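You operate a simulated robot arm through the tools that you are given. There is no shell and no other tool. Be economical: measure what you need, move in short steps, check, and stop when the job is done.

The job below is to be done with a simulated robot arm. You get a single attempt, and the scene is never put back.

Task
Top the yellow hub's oil up to between the marks of its window.
Fine: draw the hub slider open, pour from the green oil bottle without spilling, stand it back and shut the slider. Set down upright: oil bottle. Where these are worked on the way, their far stop is far enough and under half their travel is too little: hub slider.
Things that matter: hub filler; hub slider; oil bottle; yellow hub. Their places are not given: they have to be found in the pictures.

It is judged by the outcome, as a careful person would: the job done as asked, and still so three seconds after it is handed in. It fails if anything else is knocked over, pushed out of place, dropped, spilled or broken.

Robot
A 6-joint arm with a two-finger parallel gripper, fixed in place. Base frame: the origin is at the foot of the arm, x ahead of it, y to its left, z up. Lengths are in m, angles in rad, forces in N, time in s.
With the tool pointing down near the work surface it reaches from about 0.14 to 0.6 m from the base axis. Its first joint turns from -1.152 to 1.152 rad. Payload 2.7 kg.
The tool frame sits at the grasp point between the pads (the TCP): z along the fingers, y along the line on which they close. The tips reach 0.023 m beyond it. The gripper opens to 0.094 m. The fingers are 0.038 m wide and 0.01 m thick; the gripper's body (0.054 by 0.096 m) begins 0.039 m behind the TCP.
Orientation is told as [roll, pitch, yaw] about the base's x, y, z axes, in that order, counted from this pose: with the fingers straight down and closing along the base's y, the tool's x points along the base's -x, its y along +y and its z along -z.

Tools
- The arm moves only by the tool arm_command. Its argument "motion" is a list of rows, each a list of 3 entries, a list of its own where there are three numbers: the shift along the tool's x, y, z in units of 150 mm (1.0 is 150 mm), then the turn, a rotation vector about the tool's x, y, z in units of 120 degrees (1.0 is 120 degrees), then the finger opening in m, from 0 to 0.094. In form: [[[tx, ty, tz], [wx, wy, wz], gripper], ...]. A call has 1 to 20 rows; each row is the pose to reach, as a shift and turn from the pose commanded when the call began, along the tool's axes at that moment. A call with a number of a shift or a turn outside -1 to 1 is refused whole. Each row takes 0.2 s and may step no farther than 0.05 m and 0.15 rad from the row before; otherwise, or with a gripper value out of range, the whole call is refused. A pose out of reach is approached as far as the arm can. The call stops where the force on the tool passes 40 N (or 10 N more than at its start, if that is more) or the arm is blocked; 0.2 s more then pass. Each finger travels about 0.045 m/s and halts on what it meets, pressing with about 23 N; the grip force reading is that of the motor and also rises with nothing between the fingers. The clock runs only during rows and for 0.2 s after the last one: add rows that repeat a pose to give the fingers time. It gives the time, the measured TCP pose, the force on the tool (base axes), the opening and the grip force at its end, in the units of the frame above (readings bear some noise), with the torque about the TCP (base axes, N m) and any sound that the robot's microphone picked up, and new pictures: "show" is both (left out), scene, wrist or none.
- Cameras (640 x 400 px; columns grow to the right, rows downward): "scene" is fixed at [0.048, -0.4253, 1.3886]; the picture's right is [0.93, -0.37, 0.00], its down [-0.27, -0.68, -0.69] and it looks along [0.25, 0.64, -0.73] (base axes); focal length 375 px, centre (320, 200). "wrist" rides on the gripper at [0.086, 0.016, -0.075] in the tool frame; the picture's right is [-0.18, 0.98, 0.00], its down [-0.58, -0.11, -0.81] and it looks along [-0.79, -0.15, 0.59] (tool axes); focal length 243 px, centre (320, 200).
- point_at(camera, pixels): for up to 12 pixels [column, row] of the newest picture of that camera ("zoom" is the newest enlarged one), the place [x, y, z] in the base frame of the surface seen there, good to about 0.002 m. It takes no simulated time.
- close_up(camera, box): a new picture of the part [left, top, right, bottom] of that camera's present view, enlarged. It takes no simulated time.
- finish_job(): hands the job in; it is judged then, once.

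Keep the steps short. Do not move on a guess: measure, check each grasp and each placing, and mend mistakes. In all there are 80 turns and 200 pictures (those below and enlarged ones count). Leave the gripper open and the arm clear of the work at the hand-in unless told otherwise, and finish with a single line.

The tools are called after "Emit:" as name(argument=value, ...) on one line, values as JSON. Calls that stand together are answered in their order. arm_command: Moves the arm, as the interface text tells. Its arguments: {"type":"object","properties":{"motion":{"type":"array"},"show":{"type":"string","enum":["both","scene","wrist","none"]}},"required":["motion"]} The other tools are called the same way: point_at (camera, pixels) gives the place of the surface under pixels of a picture; close_up (camera, box) takes an enlarged picture of a part of a camera's view; finish_job () hands the job in.

At the start:

```text
time: 0.0
tool_pos: [0.312, 0.2153, 0.9057]
orientation: [0.0, 0.0, 0.0]
force: [-0.9, 0.3, -0.1]
ft_torque: [0.04, -0.05, -0.05]
grip_width: 0.0941
grip_force: 0.0
```

scene: 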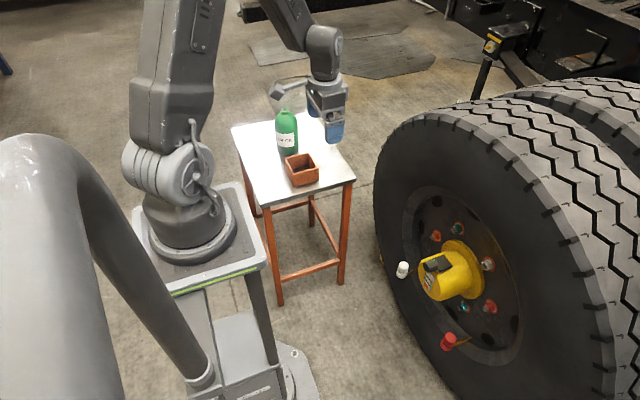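
wrist: 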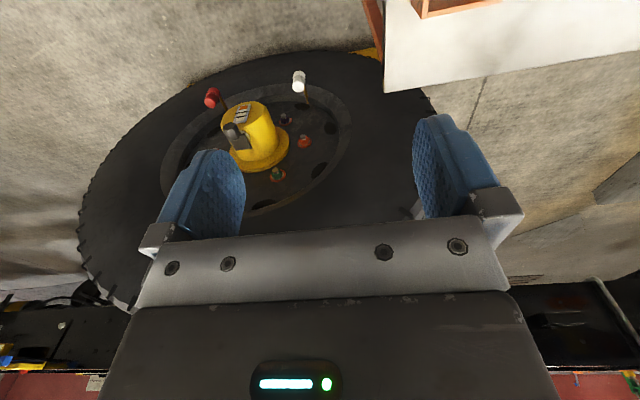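

I see the green bottle on a small table near (287,133) and the yellow hub near (448,272). I'll enlarge both before measuring.

Emit:
close_up(camera="scene", box=[390, 220, 518, 300])

Emit:
close_up(camera="wrist", box=[190, 60, 350, 160])

Emit:
close_up(camera="scene", box=[230, 80, 358, 220])

Emit:
point_at(camera="scene", pixels=[[435, 264], [428, 280], [460, 262], [478, 290], [286, 110], [287, 130], [290, 153], [302, 160], [335, 180], [245, 140], [402, 270], [448, 342]])

Emit:
point_at(camera="wrist", pixels=[[242, 110], [234, 133], [245, 120], [260, 130], [298, 80], [211, 98], [225, 115], [262, 155]])

```text
5.00 times, centred on (454, 260) of scene
```

zoom: 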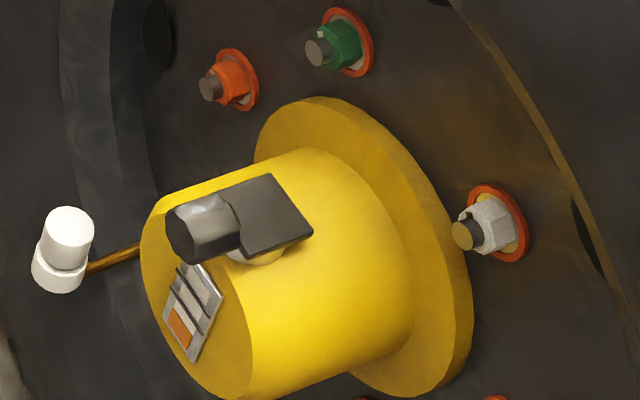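

```text
4.00 times, centred on (270, 110) of wrist
```

zoom: 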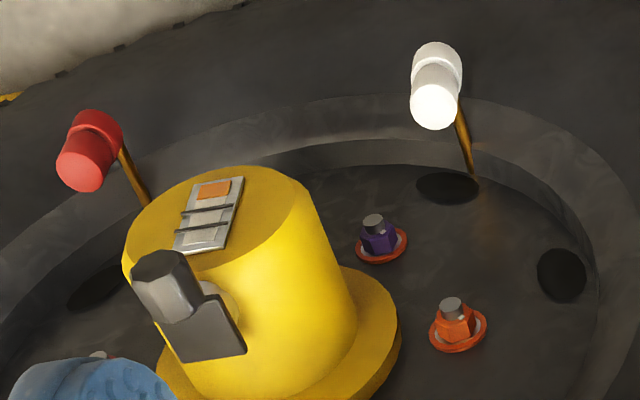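

```text
2.86 times, centred on (294, 150) of scene
```

zoom: 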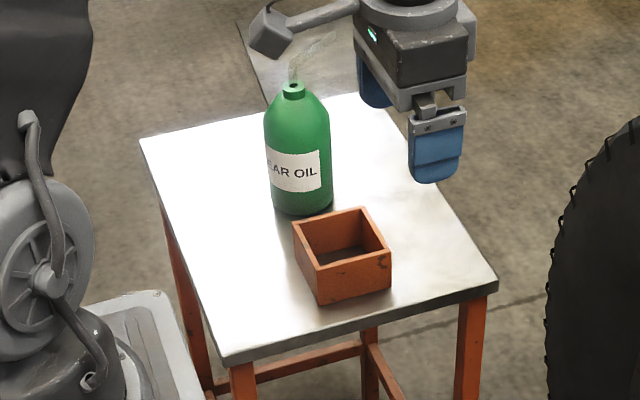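

```text
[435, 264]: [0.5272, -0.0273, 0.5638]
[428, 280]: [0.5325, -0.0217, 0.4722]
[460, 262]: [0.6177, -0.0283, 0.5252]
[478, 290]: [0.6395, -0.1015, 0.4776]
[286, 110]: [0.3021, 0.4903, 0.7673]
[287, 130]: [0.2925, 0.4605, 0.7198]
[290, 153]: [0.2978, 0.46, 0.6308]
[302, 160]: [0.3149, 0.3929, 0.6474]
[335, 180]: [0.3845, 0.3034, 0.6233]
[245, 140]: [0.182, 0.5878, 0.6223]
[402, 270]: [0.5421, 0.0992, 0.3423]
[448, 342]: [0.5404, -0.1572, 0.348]
```

```text
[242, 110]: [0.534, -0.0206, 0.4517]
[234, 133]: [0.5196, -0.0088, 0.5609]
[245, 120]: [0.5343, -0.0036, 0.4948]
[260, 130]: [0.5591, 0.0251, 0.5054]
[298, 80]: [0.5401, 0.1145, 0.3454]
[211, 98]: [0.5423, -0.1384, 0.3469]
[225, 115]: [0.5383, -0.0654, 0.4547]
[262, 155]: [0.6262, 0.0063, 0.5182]
```

Zoom again on the hub in the scene camera and take points on the slider knob, its plate, the filler and the window.

Emit:
close_up(camera="scene", box=[418, 248, 466, 278])

Emit:
point_at(camera="zoom", pixels=[[130, 130], [60, 150], [190, 150], [330, 40], [420, 130], [240, 190], [260, 230], [300, 100], [200, 60], [60, 100], [100, 320], [100, 225]])

```text
13.33 times, centred on (442, 263) of scene
```

zoom: 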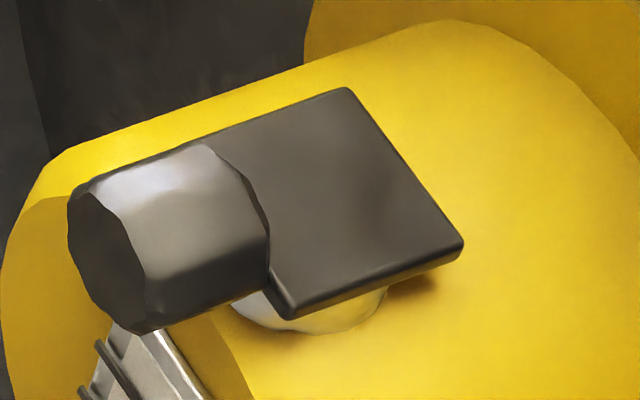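

```text
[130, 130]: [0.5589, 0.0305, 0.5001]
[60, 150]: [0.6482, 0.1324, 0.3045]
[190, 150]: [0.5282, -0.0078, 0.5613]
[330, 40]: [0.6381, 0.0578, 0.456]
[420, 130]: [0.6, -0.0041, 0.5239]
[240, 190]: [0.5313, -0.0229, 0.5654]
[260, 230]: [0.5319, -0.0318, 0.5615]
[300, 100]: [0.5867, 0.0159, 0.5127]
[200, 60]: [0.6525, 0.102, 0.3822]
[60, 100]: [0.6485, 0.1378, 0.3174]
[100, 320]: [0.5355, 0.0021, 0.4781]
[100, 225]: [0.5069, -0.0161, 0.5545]
```

Measure inside the plate and knob, away from edges.

Emit:
point_at(camera="zoom", pixels=[[340, 105], [445, 238], [290, 290], [240, 140], [350, 200], [120, 200], [100, 280], [230, 170], [255, 250], [310, 318], [375, 305], [160, 170]])

Emit:
close_up(camera="wrist", box=[206, 90, 286, 140])

```text
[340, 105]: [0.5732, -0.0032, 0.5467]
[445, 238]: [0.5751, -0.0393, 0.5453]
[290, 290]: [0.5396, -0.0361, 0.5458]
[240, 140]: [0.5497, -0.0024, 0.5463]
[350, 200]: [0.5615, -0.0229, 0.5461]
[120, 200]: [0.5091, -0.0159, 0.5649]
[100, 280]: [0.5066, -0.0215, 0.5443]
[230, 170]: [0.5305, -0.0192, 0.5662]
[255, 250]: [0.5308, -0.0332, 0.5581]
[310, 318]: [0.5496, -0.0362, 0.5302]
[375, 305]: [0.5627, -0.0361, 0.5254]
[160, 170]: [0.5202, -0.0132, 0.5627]
```

```text
8.00 times, centred on (246, 115) of wrist
```

zoom: 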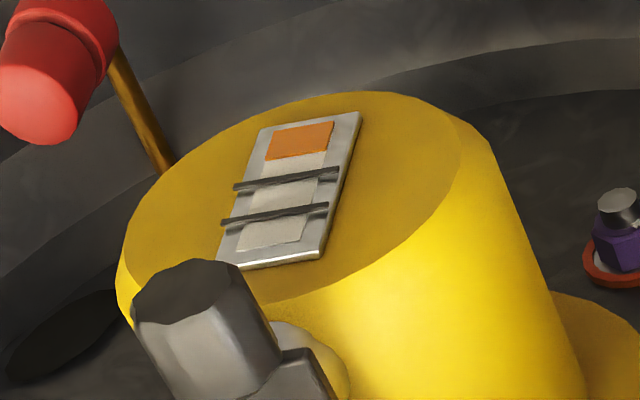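

The slider is a 40 mm plate over the filler, with a cylindrical knob facing -x at about (0.52, -0.021, 0.552). I'll measure the bottle, tray and tyre before moving.

Emit:
close_up(camera="scene", box=[256, 95, 336, 195])

Emit:
point_at(camera="scene", pixels=[[279, 135], [296, 135], [283, 110], [289, 111], [286, 152], [294, 152], [287, 160], [303, 155], [317, 165], [294, 186], [318, 180], [302, 152]])

Emit:
point_at(camera="scene", pixels=[[400, 150], [440, 140], [470, 150], [520, 200], [540, 270], [400, 200], [440, 190], [500, 250], [390, 250]])

```text
4.00 times, centred on (296, 145) of scene
```

zoom: 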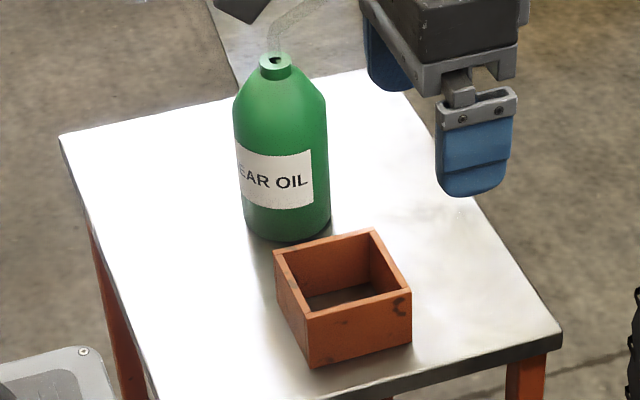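

```text
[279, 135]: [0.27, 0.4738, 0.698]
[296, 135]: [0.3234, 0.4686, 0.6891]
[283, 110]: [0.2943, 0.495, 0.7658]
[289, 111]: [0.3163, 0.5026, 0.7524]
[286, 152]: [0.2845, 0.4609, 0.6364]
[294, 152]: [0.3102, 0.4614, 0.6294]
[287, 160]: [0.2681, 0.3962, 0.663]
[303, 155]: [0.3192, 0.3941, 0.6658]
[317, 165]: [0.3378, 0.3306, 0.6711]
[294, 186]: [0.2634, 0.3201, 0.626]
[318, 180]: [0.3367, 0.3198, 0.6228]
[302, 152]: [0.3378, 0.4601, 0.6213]
```

```text
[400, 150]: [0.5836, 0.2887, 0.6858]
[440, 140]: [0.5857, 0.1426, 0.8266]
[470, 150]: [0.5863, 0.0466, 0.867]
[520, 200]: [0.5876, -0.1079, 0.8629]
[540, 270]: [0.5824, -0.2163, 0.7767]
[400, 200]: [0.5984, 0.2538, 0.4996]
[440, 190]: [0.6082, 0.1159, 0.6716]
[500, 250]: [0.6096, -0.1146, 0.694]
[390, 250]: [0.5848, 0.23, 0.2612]
```

Now finer bottle points in this enlargement: mouth rim, body sides, shoulder; and tray corners.

Emit:
point_at(camera="zoom", pixels=[[264, 60], [286, 60], [275, 68], [277, 53], [275, 60], [240, 150], [324, 150], [285, 130], [285, 225], [278, 80], [275, 252], [372, 233]])

Emit:
close_up(camera="scene", box=[264, 95, 312, 125])

Emit:
point_at(camera="zoom", pixels=[[200, 190], [270, 190], [215, 232], [225, 250], [90, 390], [430, 390], [237, 180], [238, 196], [258, 180], [240, 300]])

```text
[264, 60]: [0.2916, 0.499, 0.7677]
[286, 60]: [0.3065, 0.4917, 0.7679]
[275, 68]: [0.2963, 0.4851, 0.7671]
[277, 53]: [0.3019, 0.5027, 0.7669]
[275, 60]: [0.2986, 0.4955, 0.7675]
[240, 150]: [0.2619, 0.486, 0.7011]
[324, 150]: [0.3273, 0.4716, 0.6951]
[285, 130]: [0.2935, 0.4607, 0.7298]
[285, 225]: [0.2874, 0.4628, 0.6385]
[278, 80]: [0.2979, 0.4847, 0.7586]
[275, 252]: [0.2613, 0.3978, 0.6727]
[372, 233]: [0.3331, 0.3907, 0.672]
```

```text
13.33 times, centred on (288, 110) of scene
```

zoom: 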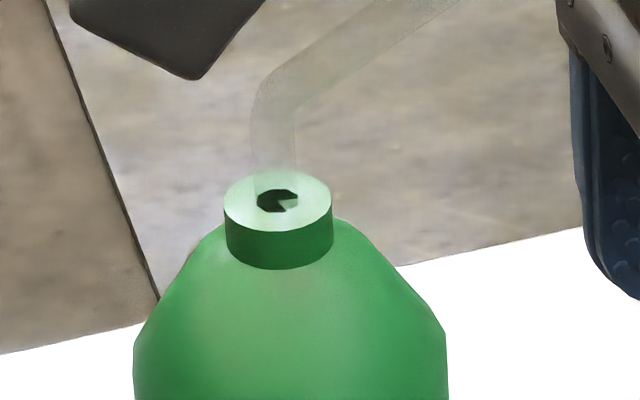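

```text
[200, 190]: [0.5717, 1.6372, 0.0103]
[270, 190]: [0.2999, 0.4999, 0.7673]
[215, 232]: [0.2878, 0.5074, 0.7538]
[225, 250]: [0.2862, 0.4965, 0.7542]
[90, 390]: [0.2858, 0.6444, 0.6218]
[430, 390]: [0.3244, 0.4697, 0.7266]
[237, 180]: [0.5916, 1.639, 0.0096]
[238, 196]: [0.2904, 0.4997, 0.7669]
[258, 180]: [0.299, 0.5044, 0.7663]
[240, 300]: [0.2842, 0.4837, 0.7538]
```

The bottle stands at about (0.298, 0.495), radius 0.035, mouth rim z 0.767, with what looks like a clear bent spout. The tray is at x 0.26–0.34, y 0.32–0.40. I'll do the slider first and move towards the knob in free space.

Emit:
arm_command(motion=[[[-0.133, -0.16, 0.133], [0, 0, 0], 0.08], [[-0.267, -0.32, 0.267], [0, 0, 0], 0.07], [[-0.4, -0.48, 0.4], [0, 0, 0], 0.06], [[-0.533, -0.64, 0.533], [0, 0, 0], 0.06], [[-0.667, -0.8, 0.667], [0, 0, 0], 0.06]], show="none")

Emit:
arm_command(motion=[[[-0.167, -0.194, 0.2], [0, 0, 0], 0.06], [[-0.333, -0.388, 0.4], [0, 0, 0], 0.06], [[-0.5, -0.582, 0.6], [0, 0, 0], 0.06], [[-0.667, -0.775, 0.8], [0, 0, 0], 0.06], [[-0.667, -0.775, 1.0], [0, 0, 0], 0.06]])

```text
time: 1.2
tool_pos: [0.4124, 0.0937, 0.8055]
orientation: [0.001, 0.0, 0.0]
force: [0.1, 0.5, -0.5]
ft_torque: [0.0, -0.05, 0.0]
grip_width: 0.06
grip_force: 0.0
```

```text
time: 2.4
tool_pos: [0.5124, -0.0231, 0.6553]
orientation: [0.0, 0.0, 0.0]
force: [0.5, 1.1, 0.2]
ft_torque: [0.04, 0.0, 0.03]
grip_width: 0.0602
grip_force: 0.0
```

scene: 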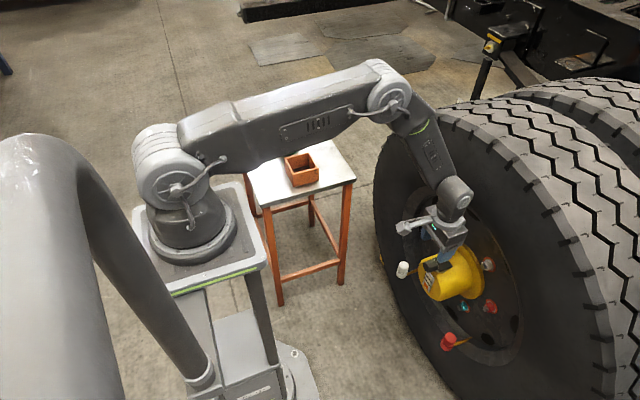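
wrist: 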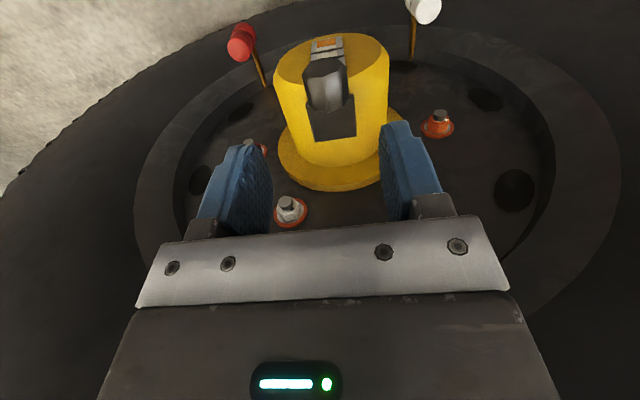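

Above the knob now, wrist view clear. Close-up of the window and knob for levels.

Emit:
close_up(camera="wrist", box=[266, 20, 394, 150])

Emit:
point_at(camera="wrist", pixels=[[323, 66], [313, 75], [340, 75], [326, 90], [330, 100], [333, 125], [320, 130], [350, 130], [327, 43], [327, 50]])

```text
3.08 times, centred on (330, 85) of wrist
```

zoom: 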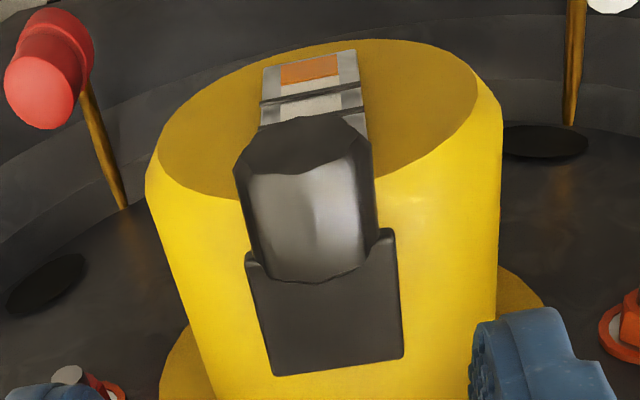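

```text
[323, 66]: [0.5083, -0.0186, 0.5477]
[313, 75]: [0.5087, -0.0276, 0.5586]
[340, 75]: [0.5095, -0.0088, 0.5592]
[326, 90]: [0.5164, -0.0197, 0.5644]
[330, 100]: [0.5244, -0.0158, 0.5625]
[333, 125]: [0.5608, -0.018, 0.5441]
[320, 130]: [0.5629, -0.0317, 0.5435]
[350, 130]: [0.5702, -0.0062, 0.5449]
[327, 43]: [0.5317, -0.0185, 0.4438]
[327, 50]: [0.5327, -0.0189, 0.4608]
```

Descend to the knob: TCP to (0.510, -0.020, 0.556).

Emit:
arm_command(motion=[[[0.013, 0.02, 0.2], [0, 0, 0], 0.06], [[0.013, 0.02, 0.4], [0, 0, 0], 0.06], [[0.013, 0.02, 0.55], [0, 0, 0], 0.06], [[0.013, 0.02, 0.66], [0, 0, 0], 0.06]])

```text
time: 3.4
tool_pos: [0.5096, -0.0202, 0.5575]
orientation: [0.0, 0.001, -0.001]
force: [0.3, 0.6, -0.9]
ft_torque: [0.01, -0.02, 0.0]
grip_width: 0.0599
grip_force: 0.0
```

scene: 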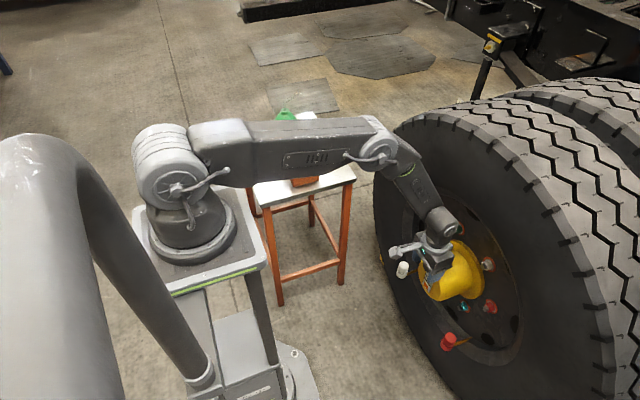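
wrist: 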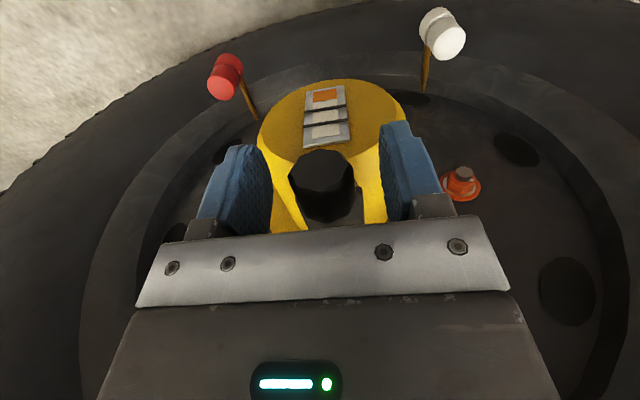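

Knob is between the pads. Close on it (about 0.028), giving the fingers time.

Emit:
arm_command(motion=[[[0, 0, 0], [0, 0, 0], 0.03], [[0, 0, 0], [0, 0, 0], 0.02], [[0, 0, 0], [0, 0, 0], 0.015], [[0, 0, 0], [0, 0, 0], 0.015]], show="none")

Emit:
close_up(camera="wrist", box=[280, 70, 376, 160])

```text
time: 4.4
tool_pos: [0.509, -0.0198, 0.5554]
orientation: [-0.001, 0.001, 0.001]
force: [1.3, -6.4, -1.4]
ft_torque: [-0.12, -0.04, 0.0]
grip_width: 0.0304
grip_force: 45.9
```

```text
4.44 times, centred on (328, 115) of wrist
```

zoom: 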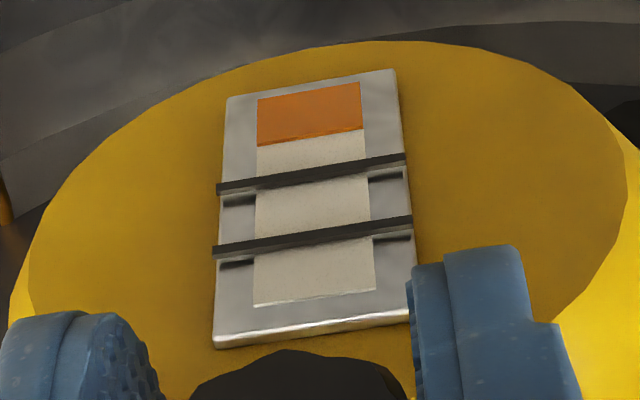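

Gripped at 0.030. Window: orange oil is below the lower mark. Pull in -x in small steps, watching force.

Emit:
arm_command(motion=[[[0.027, 0, 0], [0, 0, 0], 0.015], [[0.053, 0, 0], [0, 0, 0], 0.015], [[0.08, 0, 0], [0, 0, 0], 0.015], [[0.107, 0, 0], [0, 0, 0], 0.015], [[0.133, 0, 0], [0, 0, 0], 0.015]])

```text
time: 5.6
tool_pos: [0.49, -0.0196, 0.557]
orientation: [0.001, 0.004, -0.001]
force: [0.8, -23.0, -2.3]
ft_torque: [-0.21, 0.27, 0.29]
grip_width: 0.0305
grip_force: 45.3
```

scene: 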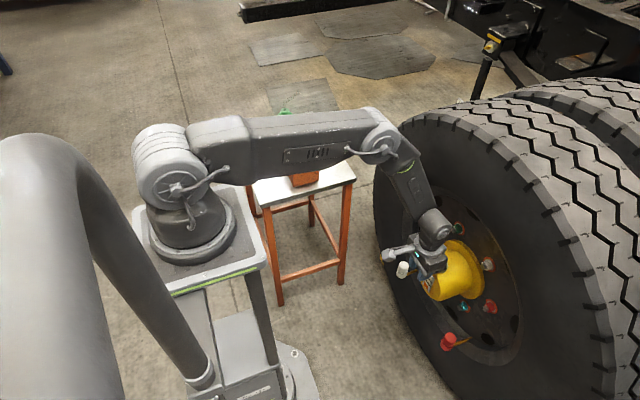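
wrist: 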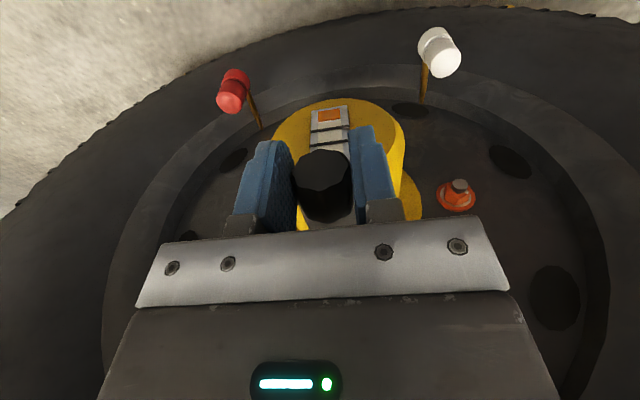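

It moves freely in x but the side force is -23 N in y, so the track leans a little to -y. Ease the tool 2 mm to -y and re-read.

Emit:
arm_command(motion=[[[0, -0.007, 0], [0, 0, 0], 0.015], [[0, -0.014, 0], [0, 0, 0], 0.015]], show="none")

Emit:
close_up(camera="scene", box=[398, 235, 478, 305])

```text
time: 6.2
tool_pos: [0.49, -0.0206, 0.5566]
orientation: [0.0, 0.001, -0.001]
force: [-1.2, -12.7, -1.9]
ft_torque: [-0.08, 0.27, 0.14]
grip_width: 0.0304
grip_force: 45.3
```

```text
5.71 times, centred on (438, 270) of scene
```

zoom: 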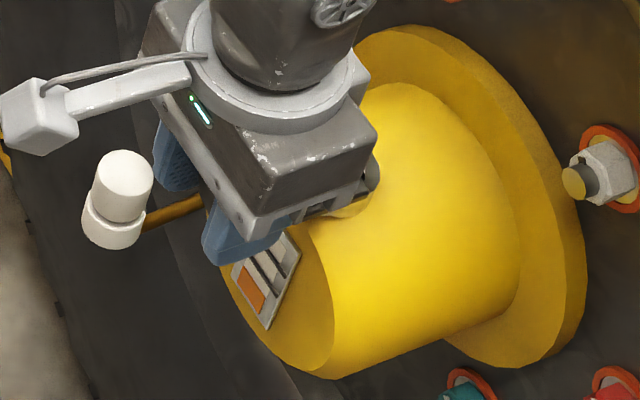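

Force is falling. Continue pulling with a slight lean to -y.

Emit:
arm_command(motion=[[[0, -0.012, 0], [0, 0, 0], 0.015], [[0.027, -0.016, 0], [0, 0, 0], 0.015], [[0.053, -0.02, 0], [0, 0, 0], 0.015], [[0.08, -0.024, 0], [0, 0, 0], 0.015], [[0.107, -0.028, 0], [0, 0, 0], 0.015], [[0.133, -0.032, 0], [0, 0, 0], 0.015]])

```text
time: 7.2
tool_pos: [0.4793, -0.0203, 0.557]
orientation: [0.001, -0.002, 0.003]
force: [-1.7, 4.3, -0.4]
ft_torque: [-0.02, -0.07, -0.38]
grip_width: 0.0308
grip_force: 45.3
stopped in row 5: the force on the tool passed its limit at 42 N (the readings are from after the stop); the commanded pose is now the measured one
```

scene: 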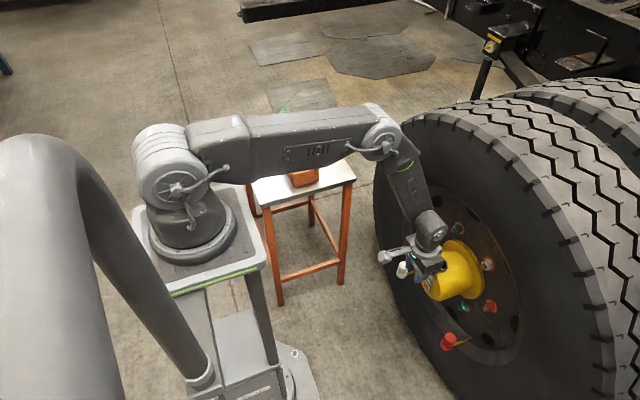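
wrist: 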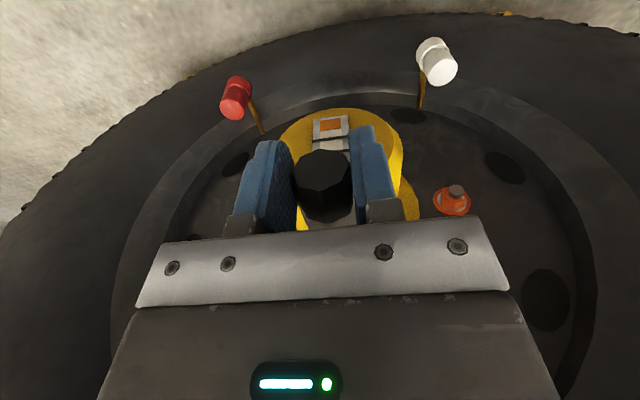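

It stopped hard at x=0.479 (30 mm travel, 42 N), likely the far stop. Release, rise, and look.

Emit:
arm_command(motion=[[[0, 0, 0], [0, 0, 0], 0.045], [[0, 0, 0], [0, 0, 0], 0.06], [[0, 0, -0.25], [0, 0, 0], 0.06], [[0, 0, -0.5], [0, 0, 0], 0.06], [[0.25, 0, -0.7], [0, 0, 0], 0.06], [[0.5, 0, -0.9], [0, 0, 0], 0.06]])

Emit:
close_up(camera="scene", box=[408, 240, 472, 300])

Emit:
close_up(camera="wrist", box=[250, 10, 410, 130])

```text
time: 8.7
tool_pos: [0.4047, -0.0194, 0.6914]
orientation: [-0.001, -0.001, 0.004]
force: [-0.5, -0.5, 0.5]
ft_torque: [-0.04, 0.02, -0.01]
grip_width: 0.0602
grip_force: 0.1
```

scene: 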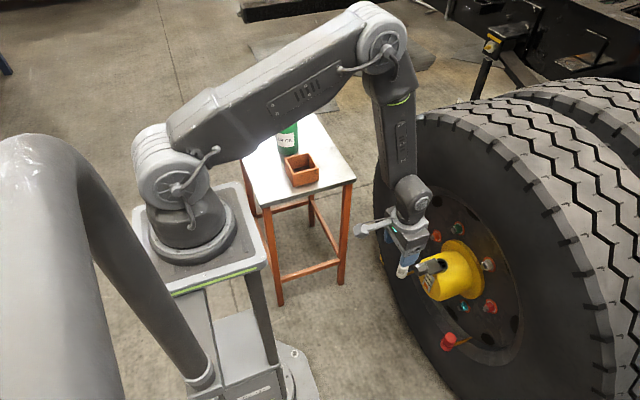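
wrist: 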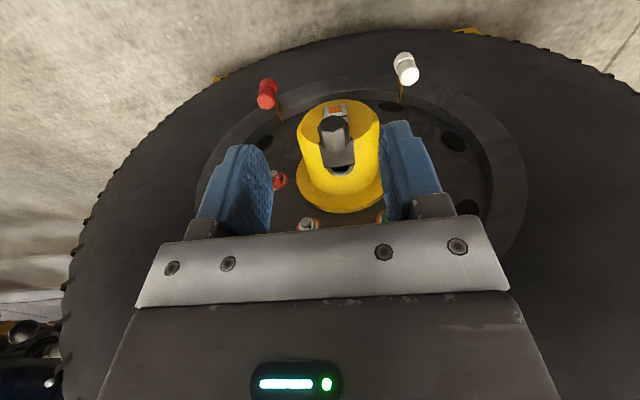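

```text
6.67 times, centred on (440, 270) of scene
```

zoom: 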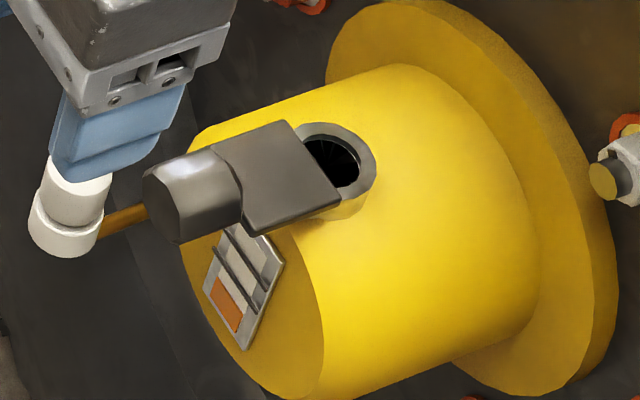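

```text
3.33 times, centred on (330, 70) of wrist
```

zoom: 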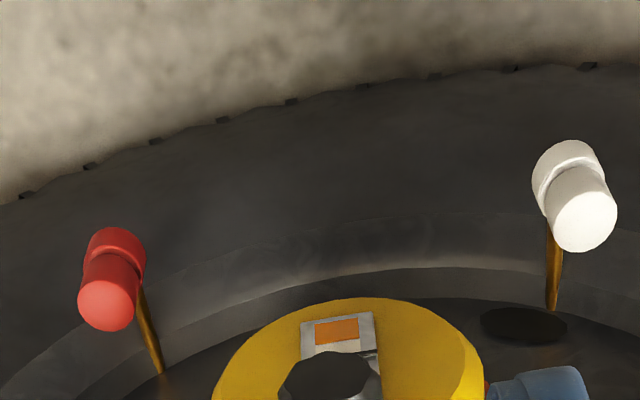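

The filler hole is showing behind the plate. Measure plate edges, filler rim and hole.

Emit:
close_up(camera="scene", box=[422, 252, 454, 278])

Emit:
point_at(camera="zoom", pixels=[[370, 35], [495, 115], [490, 185], [400, 110], [470, 170], [400, 60], [440, 210], [280, 60], [370, 210], [215, 270], [130, 150], [420, 80]])

```text
15.38 times, centred on (438, 265) of scene
```

zoom: 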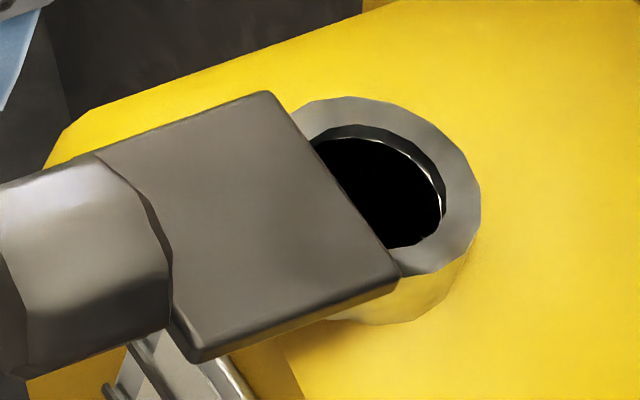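

```text
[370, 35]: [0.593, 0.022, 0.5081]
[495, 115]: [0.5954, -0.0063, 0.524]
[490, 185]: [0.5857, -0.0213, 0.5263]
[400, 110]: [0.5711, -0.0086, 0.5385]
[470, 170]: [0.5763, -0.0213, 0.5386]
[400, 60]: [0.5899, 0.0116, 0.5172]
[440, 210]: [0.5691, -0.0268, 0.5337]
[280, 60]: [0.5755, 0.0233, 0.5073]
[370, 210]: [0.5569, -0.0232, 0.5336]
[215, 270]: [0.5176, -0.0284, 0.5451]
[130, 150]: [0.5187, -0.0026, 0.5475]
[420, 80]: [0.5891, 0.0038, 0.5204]
```

Check exactly where the plate's rear edge and knob front now are.

Emit:
point_at(camera="zoom", pixels=[[268, 98], [385, 270], [330, 180], [300, 140], [340, 200], [205, 345], [10, 270], [150, 240], [455, 250], [350, 105], [450, 140], [375, 110]])

Emit:
close_up(camera="wrist", box=[296, 95, 384, 205])

```text
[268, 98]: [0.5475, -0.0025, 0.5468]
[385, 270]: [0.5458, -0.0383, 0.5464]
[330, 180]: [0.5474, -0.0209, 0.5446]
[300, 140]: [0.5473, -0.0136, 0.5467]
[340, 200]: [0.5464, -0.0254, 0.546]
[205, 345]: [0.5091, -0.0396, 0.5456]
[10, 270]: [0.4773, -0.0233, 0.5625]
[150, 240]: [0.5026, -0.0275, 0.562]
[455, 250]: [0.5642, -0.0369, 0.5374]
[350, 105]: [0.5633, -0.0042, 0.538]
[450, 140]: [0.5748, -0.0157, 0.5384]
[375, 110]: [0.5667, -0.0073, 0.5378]
```

```text
3.64 times, centred on (340, 150) of wrist
```

zoom: 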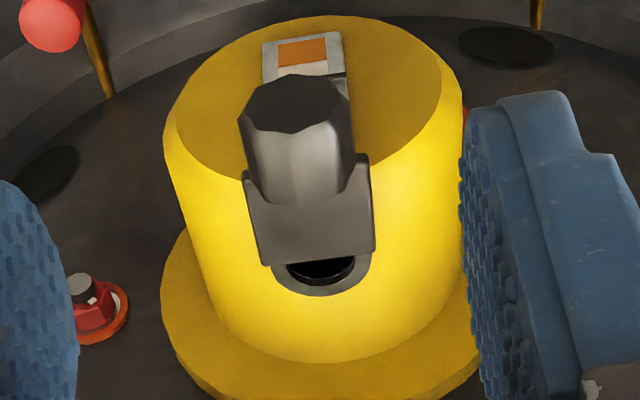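

Plate moved 29 mm; rear edge at x=0.548, filler centre about (0.557, -0.0205, 0.538). I want to confirm that this is the stop, so re-grip the knob and pull gently again.

Emit:
arm_command(motion=[[[-0.25, -0.003, 0.2], [0, 0, 0], 0.06], [[-0.5, -0.003, 0.4], [0, 0, 0], 0.06], [[-0.5, -0.003, 0.65], [0, 0, 0], 0.06], [[-0.5, -0.003, 0.9], [0, 0, 0], 0.06], [[-0.5, -0.003, 0.9], [0, 0, 0], 0.03], [[-0.5, -0.003, 0.9], [0, 0, 0], 0.015], [[-0.5, -0.003, 0.9], [0, 0, 0], 0.015]], show="none")

Emit:
arm_command(motion=[[[0.013, 0, 0], [0, 0, 0], 0.015], [[0.026, 0, 0], [0, 0, 0], 0.015], [[0.039, 0, 0], [0, 0, 0], 0.015]], show="none")

```text
time: 10.2
tool_pos: [0.4795, -0.0207, 0.556]
orientation: [0.002, -0.002, 0.004]
force: [0.4, 17.5, -4.6]
ft_torque: [0.07, -0.24, -0.19]
grip_width: 0.0306
grip_force: 44.8
```

```text
time: 11.1
tool_pos: [0.4749, -0.0208, 0.5564]
orientation: [0.001, -0.003, 0.007]
force: [0.1, 23.9, 1.2]
ft_torque: [0.26, 0.44, -0.27]
grip_width: 0.0309
grip_force: 45.0
```

It moved another 4.6 mm with no x resistance but +24 N in y. Relieve y by +2.5 mm and look.

Emit:
arm_command(motion=[[[0, 0.01, 0], [0, 0, 0], 0.015], [[0, 0.017, 0], [0, 0, 0], 0.015]], show="none")

Emit:
close_up(camera="scene", box=[422, 252, 454, 278])

```text
time: 11.7
tool_pos: [0.474, -0.0201, 0.5564]
orientation: [0.002, -0.002, 0.004]
force: [-1.4, 6.4, 11.2]
ft_torque: [0.08, 0.5, -0.29]
grip_width: 0.0307
grip_force: 44.8
```

```text
15.38 times, centred on (438, 265) of scene
```

zoom: 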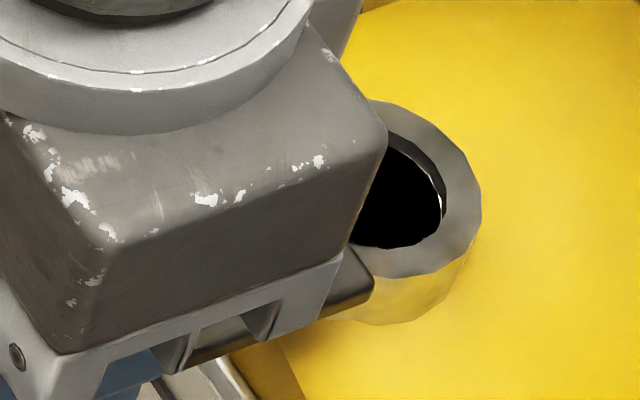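

The plate is further out, so it was not at the stop. Keep pulling in small steps at this y.

Emit:
arm_command(motion=[[[0.02, 0.003, 0], [0, 0, 0], 0.015], [[0.04, 0.003, 0], [0, 0, 0], 0.015], [[0.06, 0.003, 0], [0, 0, 0], 0.015], [[0.08, 0.003, 0], [0, 0, 0], 0.015], [[0.1, 0.003, 0], [0, 0, 0], 0.015]], show="none")

Emit:
close_up(camera="scene", box=[422, 252, 454, 278])

```text
time: 12.7
tool_pos: [0.4645, -0.0195, 0.5563]
orientation: [0.002, -0.018, 0.0]
force: [10.4, -1.2, -14.3]
ft_torque: [-0.06, 0.3, -0.47]
grip_width: 0.0305
grip_force: 45.3
stopped in row 5: the force on the tool passed its limit at 41 N (the readings are from after the stop); the commanded pose is now the measured one
```

```text
15.38 times, centred on (438, 265) of scene
```

zoom: 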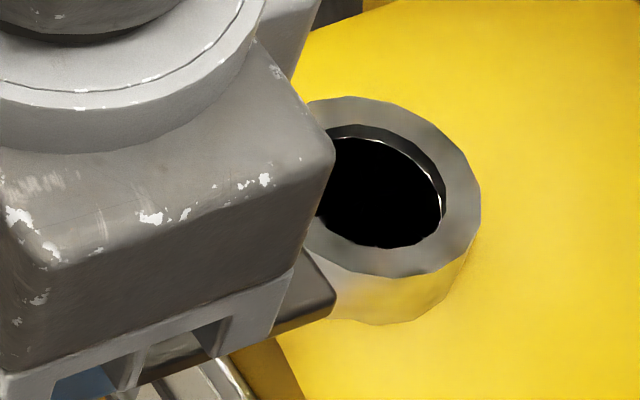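

Now x=0.4645 (about 45 mm of travel), blocked again at 41 N, and the hole at (380,190) is fully clear. Release and retreat.

Emit:
arm_command(motion=[[[0, 0, 0], [0, 0, 0], 0.045], [[0, 0, 0], [0, 0, 0], 0.06], [[0, 0, -0.25], [0, 0, 0], 0.07], [[0, 0, -0.5], [0, 0, 0], 0.08], [[0.25, 0, -0.7], [0, 0, 0], 0.094], [[0.5, 0.0, -0.9], [0, 0, 0], 0.094], [[0.7, 0.1, -1.0], [0, 0, 0], 0.094]], show="none")

Emit:
close_up(camera="scene", box=[422, 252, 454, 278])

Emit:
point_at(camera="zoom", pixels=[[350, 115], [320, 260], [455, 150], [340, 230], [420, 260], [460, 210], [400, 110], [300, 240], [270, 200], [320, 300], [10, 300]])

```text
time: 14.3
tool_pos: [0.3582, -0.0052, 0.7039]
orientation: [0.002, -0.012, 0.003]
force: [0.5, -0.4, -0.3]
ft_torque: [-0.02, 0.0, 0.01]
grip_width: 0.0939
grip_force: 0.1
```

```text
15.38 times, centred on (438, 265) of scene
```

zoom: 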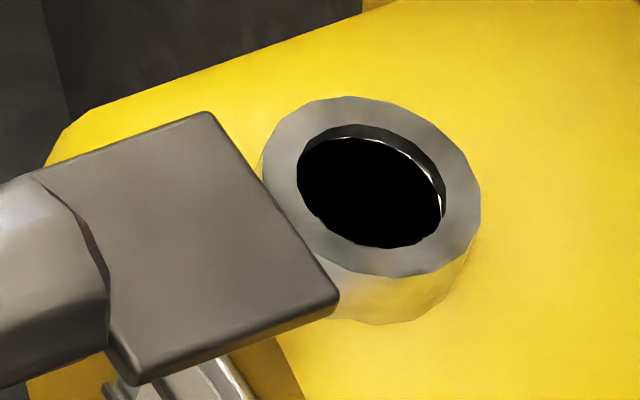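

```text
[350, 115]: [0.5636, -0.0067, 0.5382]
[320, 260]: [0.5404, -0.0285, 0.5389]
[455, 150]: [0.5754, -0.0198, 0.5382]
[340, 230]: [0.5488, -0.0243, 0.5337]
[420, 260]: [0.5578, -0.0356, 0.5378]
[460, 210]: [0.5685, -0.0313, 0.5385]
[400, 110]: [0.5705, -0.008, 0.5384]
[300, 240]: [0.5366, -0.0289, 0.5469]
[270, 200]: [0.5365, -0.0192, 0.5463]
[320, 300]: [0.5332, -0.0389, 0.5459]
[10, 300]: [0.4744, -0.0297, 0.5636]
```

Filler centre is (0.558, -0.020, 0.538) with a 12 mm hole radius, fully open. Now swing over towards the bottle with a 60° yaw to view its spout.

Emit:
arm_command(motion=[[[0.116, 0.109, -0.109], [0, 0, -0.0625], 0.094], [[0.232, 0.218, -0.218], [0, 0, -0.125], 0.094], [[0.349, 0.326, -0.326], [0, 0, -0.1875], 0.094], [[0.465, 0.435, -0.435], [0, 0, -0.25], 0.094], [[0.581, 0.544, -0.544], [0, 0, -0.3125], 0.094], [[0.7, 0.65, -0.65], [0, 0, -0.375], 0.094], [[0.814, 0.76, -0.76], [0, 0, -0.4375], 0.094], [[0.93, 0.87, -0.87], [0, 0, -0.5], 0.094]])

```text
time: 16.1
tool_pos: [0.2172, 0.1246, 0.8351]
orientation: [-0.009, -0.007, 1.051]
force: [0.7, 0.8, 0.0]
ft_torque: [0.0, 0.0, 0.0]
grip_width: 0.0944
grip_force: 0.1
```

scene: 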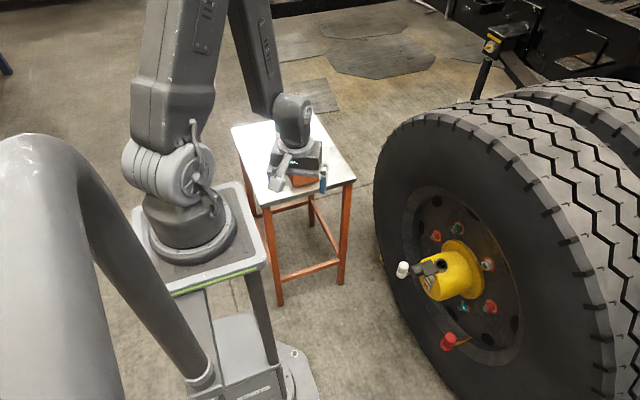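
wrist: 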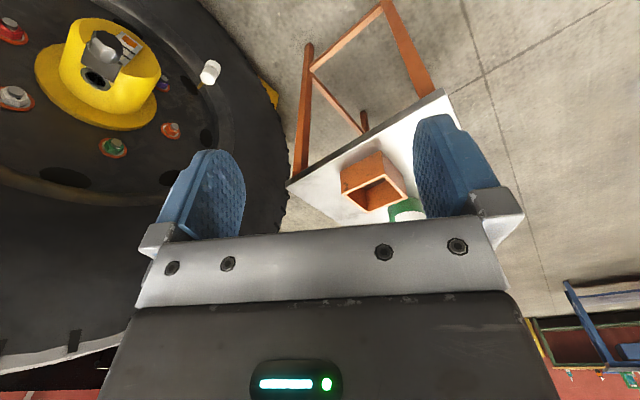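

The wrist picture is inverted relative to the ground. For the side grasp I want the camera above the gripper, so turn the tool half a turn about its axis, in free space.

Emit:
arm_command(motion=[[[0, 0, 0], [0, 0, -0.07], 0.094], [[0, 0, 0], [0, 0, -0.14], 0.094], [[0, 0, 0], [0, 0, -0.21], 0.094], [[0, 0, 0], [0, 0, -0.28], 0.094], [[0, 0, 0], [0, 0, -0.35], 0.094], [[0, 0, 0], [0, 0, -0.42], 0.094], [[0, 0, 0], [0, 0, -0.49], 0.094], [[0, 0, 0], [0, 0, -0.56], 0.094], [[0, 0, 0], [0, 0, -0.63], 0.094], [[0, 0, 0], [0, 0, -0.7], 0.094], [[0, 0, 0], [0, 0, -0.75], 0.094]], show="none")

Emit:
arm_command(motion=[[[0, 0, 0], [0, 0, -0.07], 0.094], [[0, 0, 0], [0, 0, -0.14], 0.094], [[0, 0, 0], [0, 0, -0.21], 0.094], [[0, 0, 0], [0, 0, -0.28], 0.094], [[0, 0, 0], [0, 0, -0.35], 0.094], [[0, 0, 0], [0, 0, -0.42], 0.094], [[0, 0, 0], [0, 0, -0.49], 0.094], [[0, 0, 0], [0, 0, -0.56], 0.094], [[0, 0, 0], [0, 0, -0.63], 0.094], [[0, 0, 0], [0, 0, -0.7], 0.094], [[0, 0, 0], [0, 0, -0.75], 0.094]])

```text
time: 18.5
tool_pos: [0.2168, 0.1241, 0.8357]
orientation: [-0.008, 0.012, 2.622]
force: [0.0, 0.4, -0.3]
ft_torque: [-0.01, 0.0, 0.01]
grip_width: 0.094
grip_force: 0.1
```

```text
time: 20.9
tool_pos: [0.2252, 0.1347, 0.8244]
orientation: [0.026, 0.012, -2.089]
force: [-0.4, -0.4, 0.6]
ft_torque: [-0.03, -0.02, -0.02]
grip_width: 0.0939
grip_force: 0.0
out of reach, approached as far as the arm can: row 10, 11
```

scene: 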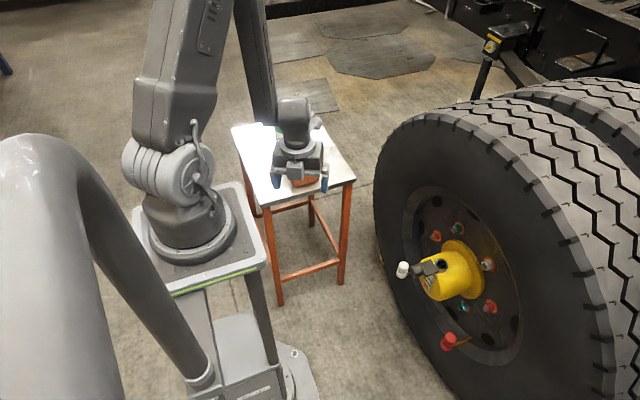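
wrist: 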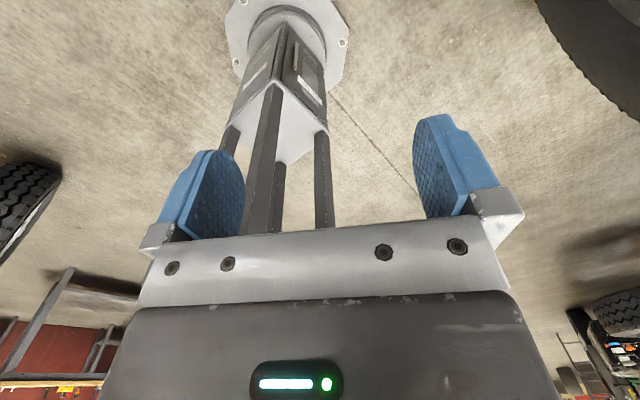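

Flip done (close to the joint limit here, which eases as the base turns to the bottle). Now pitch the tool up to horizontal while moving part of the way towards the bottle.

Emit:
arm_command(motion=[[[0.066, -0.035, 0], [0, 0.068, 0], 0.094], [[0.133, -0.07, 0], [0, 0.136, 0], 0.094], [[0.2, -0.104, 0], [0, 0.205, 0], 0.094], [[0.266, -0.139, 0], [0, 0.273, 0], 0.094], [[0.332, -0.174, 0], [0, 0.341, 0], 0.094], [[0.4, -0.208, 0], [0, 0.409, 0], 0.094], [[0.465, -0.243, 0], [0, 0.477, 0], 0.094], [[0.53, -0.278, 0], [0, 0.545, 0], 0.094], [[0.6, -0.313, 0], [0, 0.614, 0], 0.094], [[0.665, -0.348, 0], [0, 0.682, 0], 0.094], [[0.73, -0.38, 0], [0, 0.75, 0], 0.094]])

```text
time: 23.3
tool_pos: [0.2197, 0.2712, 0.832]
orientation: [-0.596, 1.5, -2.798]
force: [0.5, -0.2, -0.1]
ft_torque: [0.03, 0.0, 0.01]
grip_width: 0.094
grip_force: 0.0
out of reach, approached as far as the arm can: row 1, 2, 3, 4, 5, 6, 7, 8, 9, 10, 11
```

scene: 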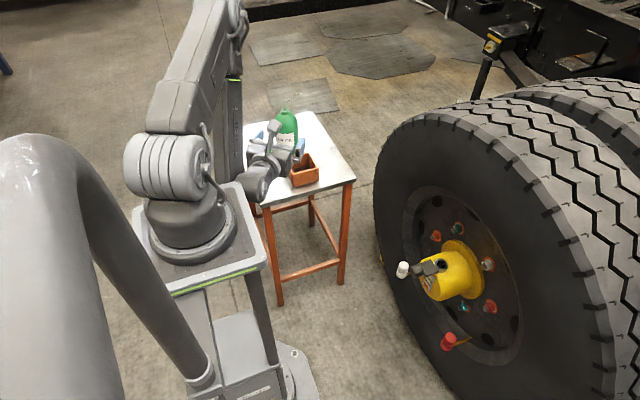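
wrist: 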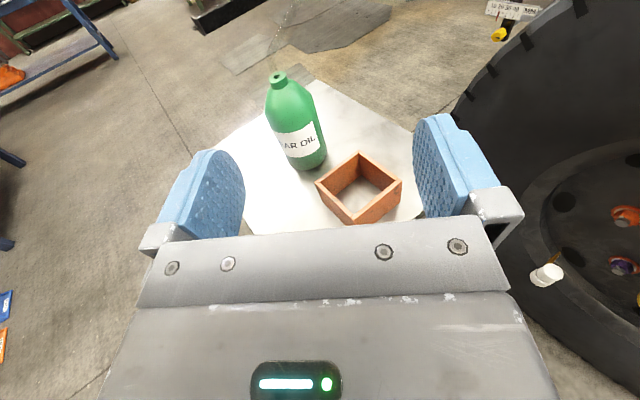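

The tool is now nearly horizontal with heading 54°. The camera sees the bottle at (295,120). Zoom on its spout.

Emit:
close_up(camera="wrist", box=[230, 20, 350, 95])

Emit:
close_up(camera="scene", box=[260, 80, 324, 120])

```text
5.33 times, centred on (290, 58) of wrist
```

zoom: 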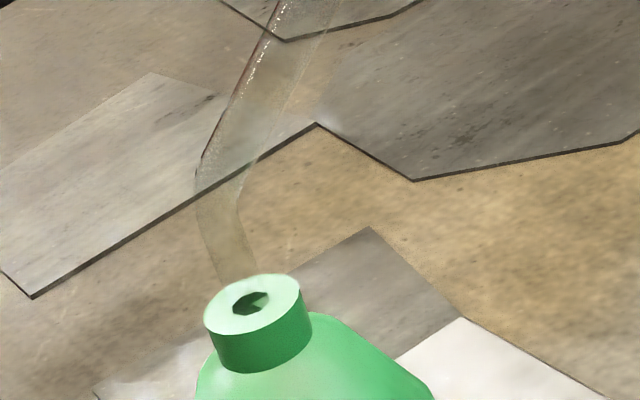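

```text
10.00 times, centred on (292, 100) of scene
```

zoom: 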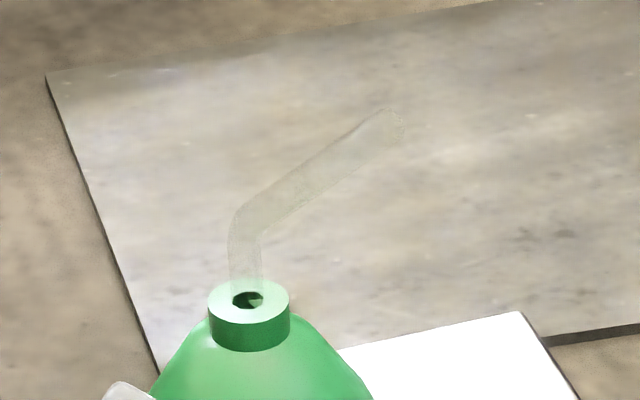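

The bottle has a clear bent tube. I need its tip in the wrist view for triangulation.

Emit:
close_up(camera="wrist", box=[240, 0, 336, 60])

Emit:
point_at(camera="wrist", pixels=[[277, 76], [270, 78], [285, 78], [300, 135], [291, 8], [285, 20]])

```text
6.67 times, centred on (288, 30) of wrist
```

zoom: 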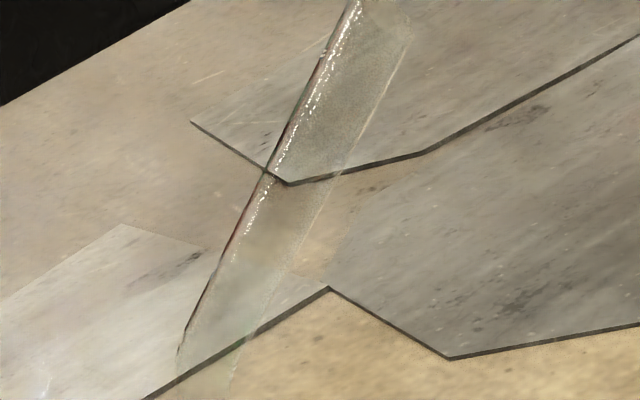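

```text
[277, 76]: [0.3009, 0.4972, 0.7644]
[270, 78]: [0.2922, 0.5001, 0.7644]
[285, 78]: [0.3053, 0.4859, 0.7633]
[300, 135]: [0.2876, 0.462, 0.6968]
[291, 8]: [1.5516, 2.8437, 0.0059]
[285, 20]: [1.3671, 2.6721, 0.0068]
```

Scene and wrist rays place the bend near (0.298, 0.495, 0.797), but the tip is cut off at the top of the frame. Raise the camera and move forward to see the whole tube from above.

Emit:
arm_command(motion=[[[0.2, 0, 0.13], [0, 0, 0], 0.094], [[0.4, 0, 0.26], [0, 0, 0], 0.094], [[0.6, 0, 0.4], [0, 0, 0], 0.094], [[0.8, 0, 0.53], [0, 0, 0], 0.094]], show="wrist")

Emit:
close_up(camera="wrist", box=[256, 80, 352, 140])

```text
time: 24.3
tool_pos: [0.2683, 0.3318, 0.9379]
orientation: [-1.168, 1.431, 2.916]
force: [-0.1, 0.4, -0.6]
ft_torque: [0.0, -0.02, -0.03]
grip_width: 0.0941
grip_force: 0.0
out of reach, approached as far as the arm can: row 1, 2, 3, 4
```

wrist: 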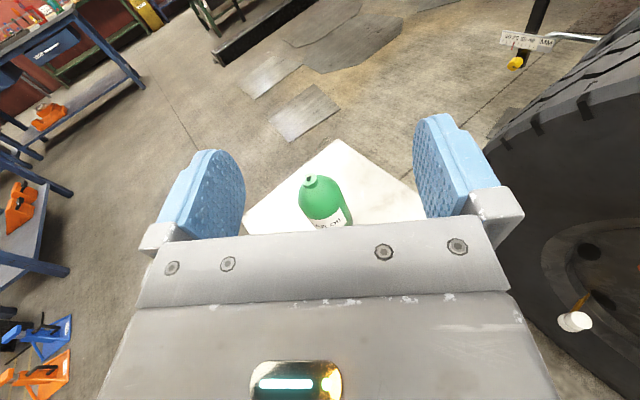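

```text
6.67 times, centred on (304, 110) of wrist
```

zoom: 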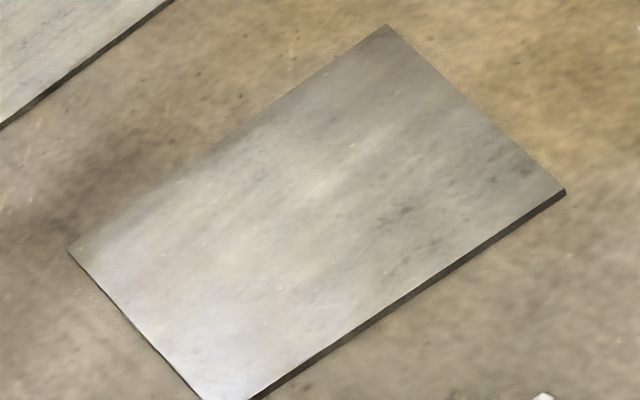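

Emit:
close_up(camera="wrist", box=[282, 125, 378, 185])

Emit:
point_at(camera="wrist", pixels=[[310, 180], [316, 182], [305, 182], [344, 222]])

```text
6.67 times, centred on (330, 155) of wrist
```

zoom: 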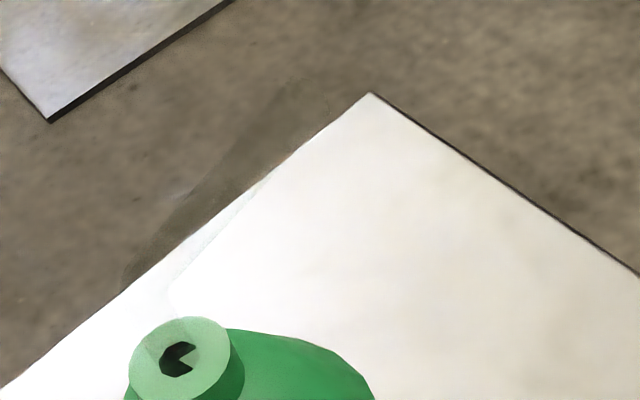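

```text
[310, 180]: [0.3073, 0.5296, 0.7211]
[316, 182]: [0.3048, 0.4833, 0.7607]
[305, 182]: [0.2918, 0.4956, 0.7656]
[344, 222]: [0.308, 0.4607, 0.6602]
```

Tube runs from the bend towards roughly +x/-y and up. Its exact azimuth is better measured once held. Now descend behind the bottle at the same heading, and check whether the orientation error clears there.

Emit:
arm_command(motion=[[[-0.25, -0.1, 0], [0, 0, 0], 0.094], [[-0.5, -0.2, 0], [0, 0, 0], 0.094], [[-0.75, -0.3, 0.1], [0, 0, 0], 0.094], [[-1.0, -0.39, 0.2], [0, 0, 0], 0.094]])

```text
time: 25.3
tool_pos: [0.2695, 0.3693, 0.7898]
orientation: [-1.176, 1.433, 2.908]
force: [-0.5, -0.4, -0.1]
ft_torque: [0.0, -0.01, -0.01]
grip_width: 0.094
grip_force: 0.0
out of reach, approached as far as the arm can: row 2, 3, 4
```

scene: 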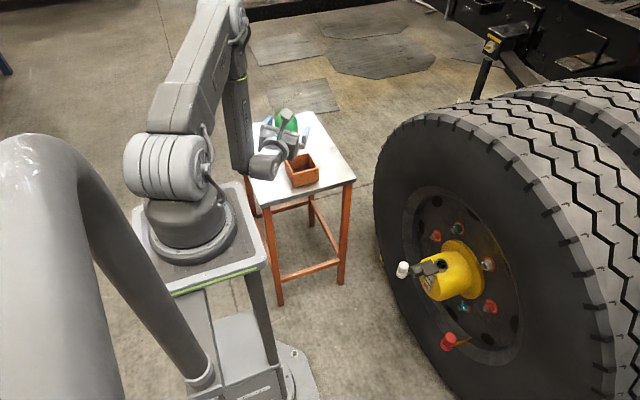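
wrist: 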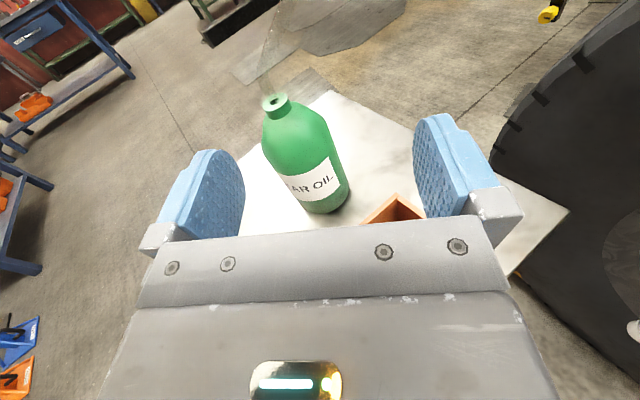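

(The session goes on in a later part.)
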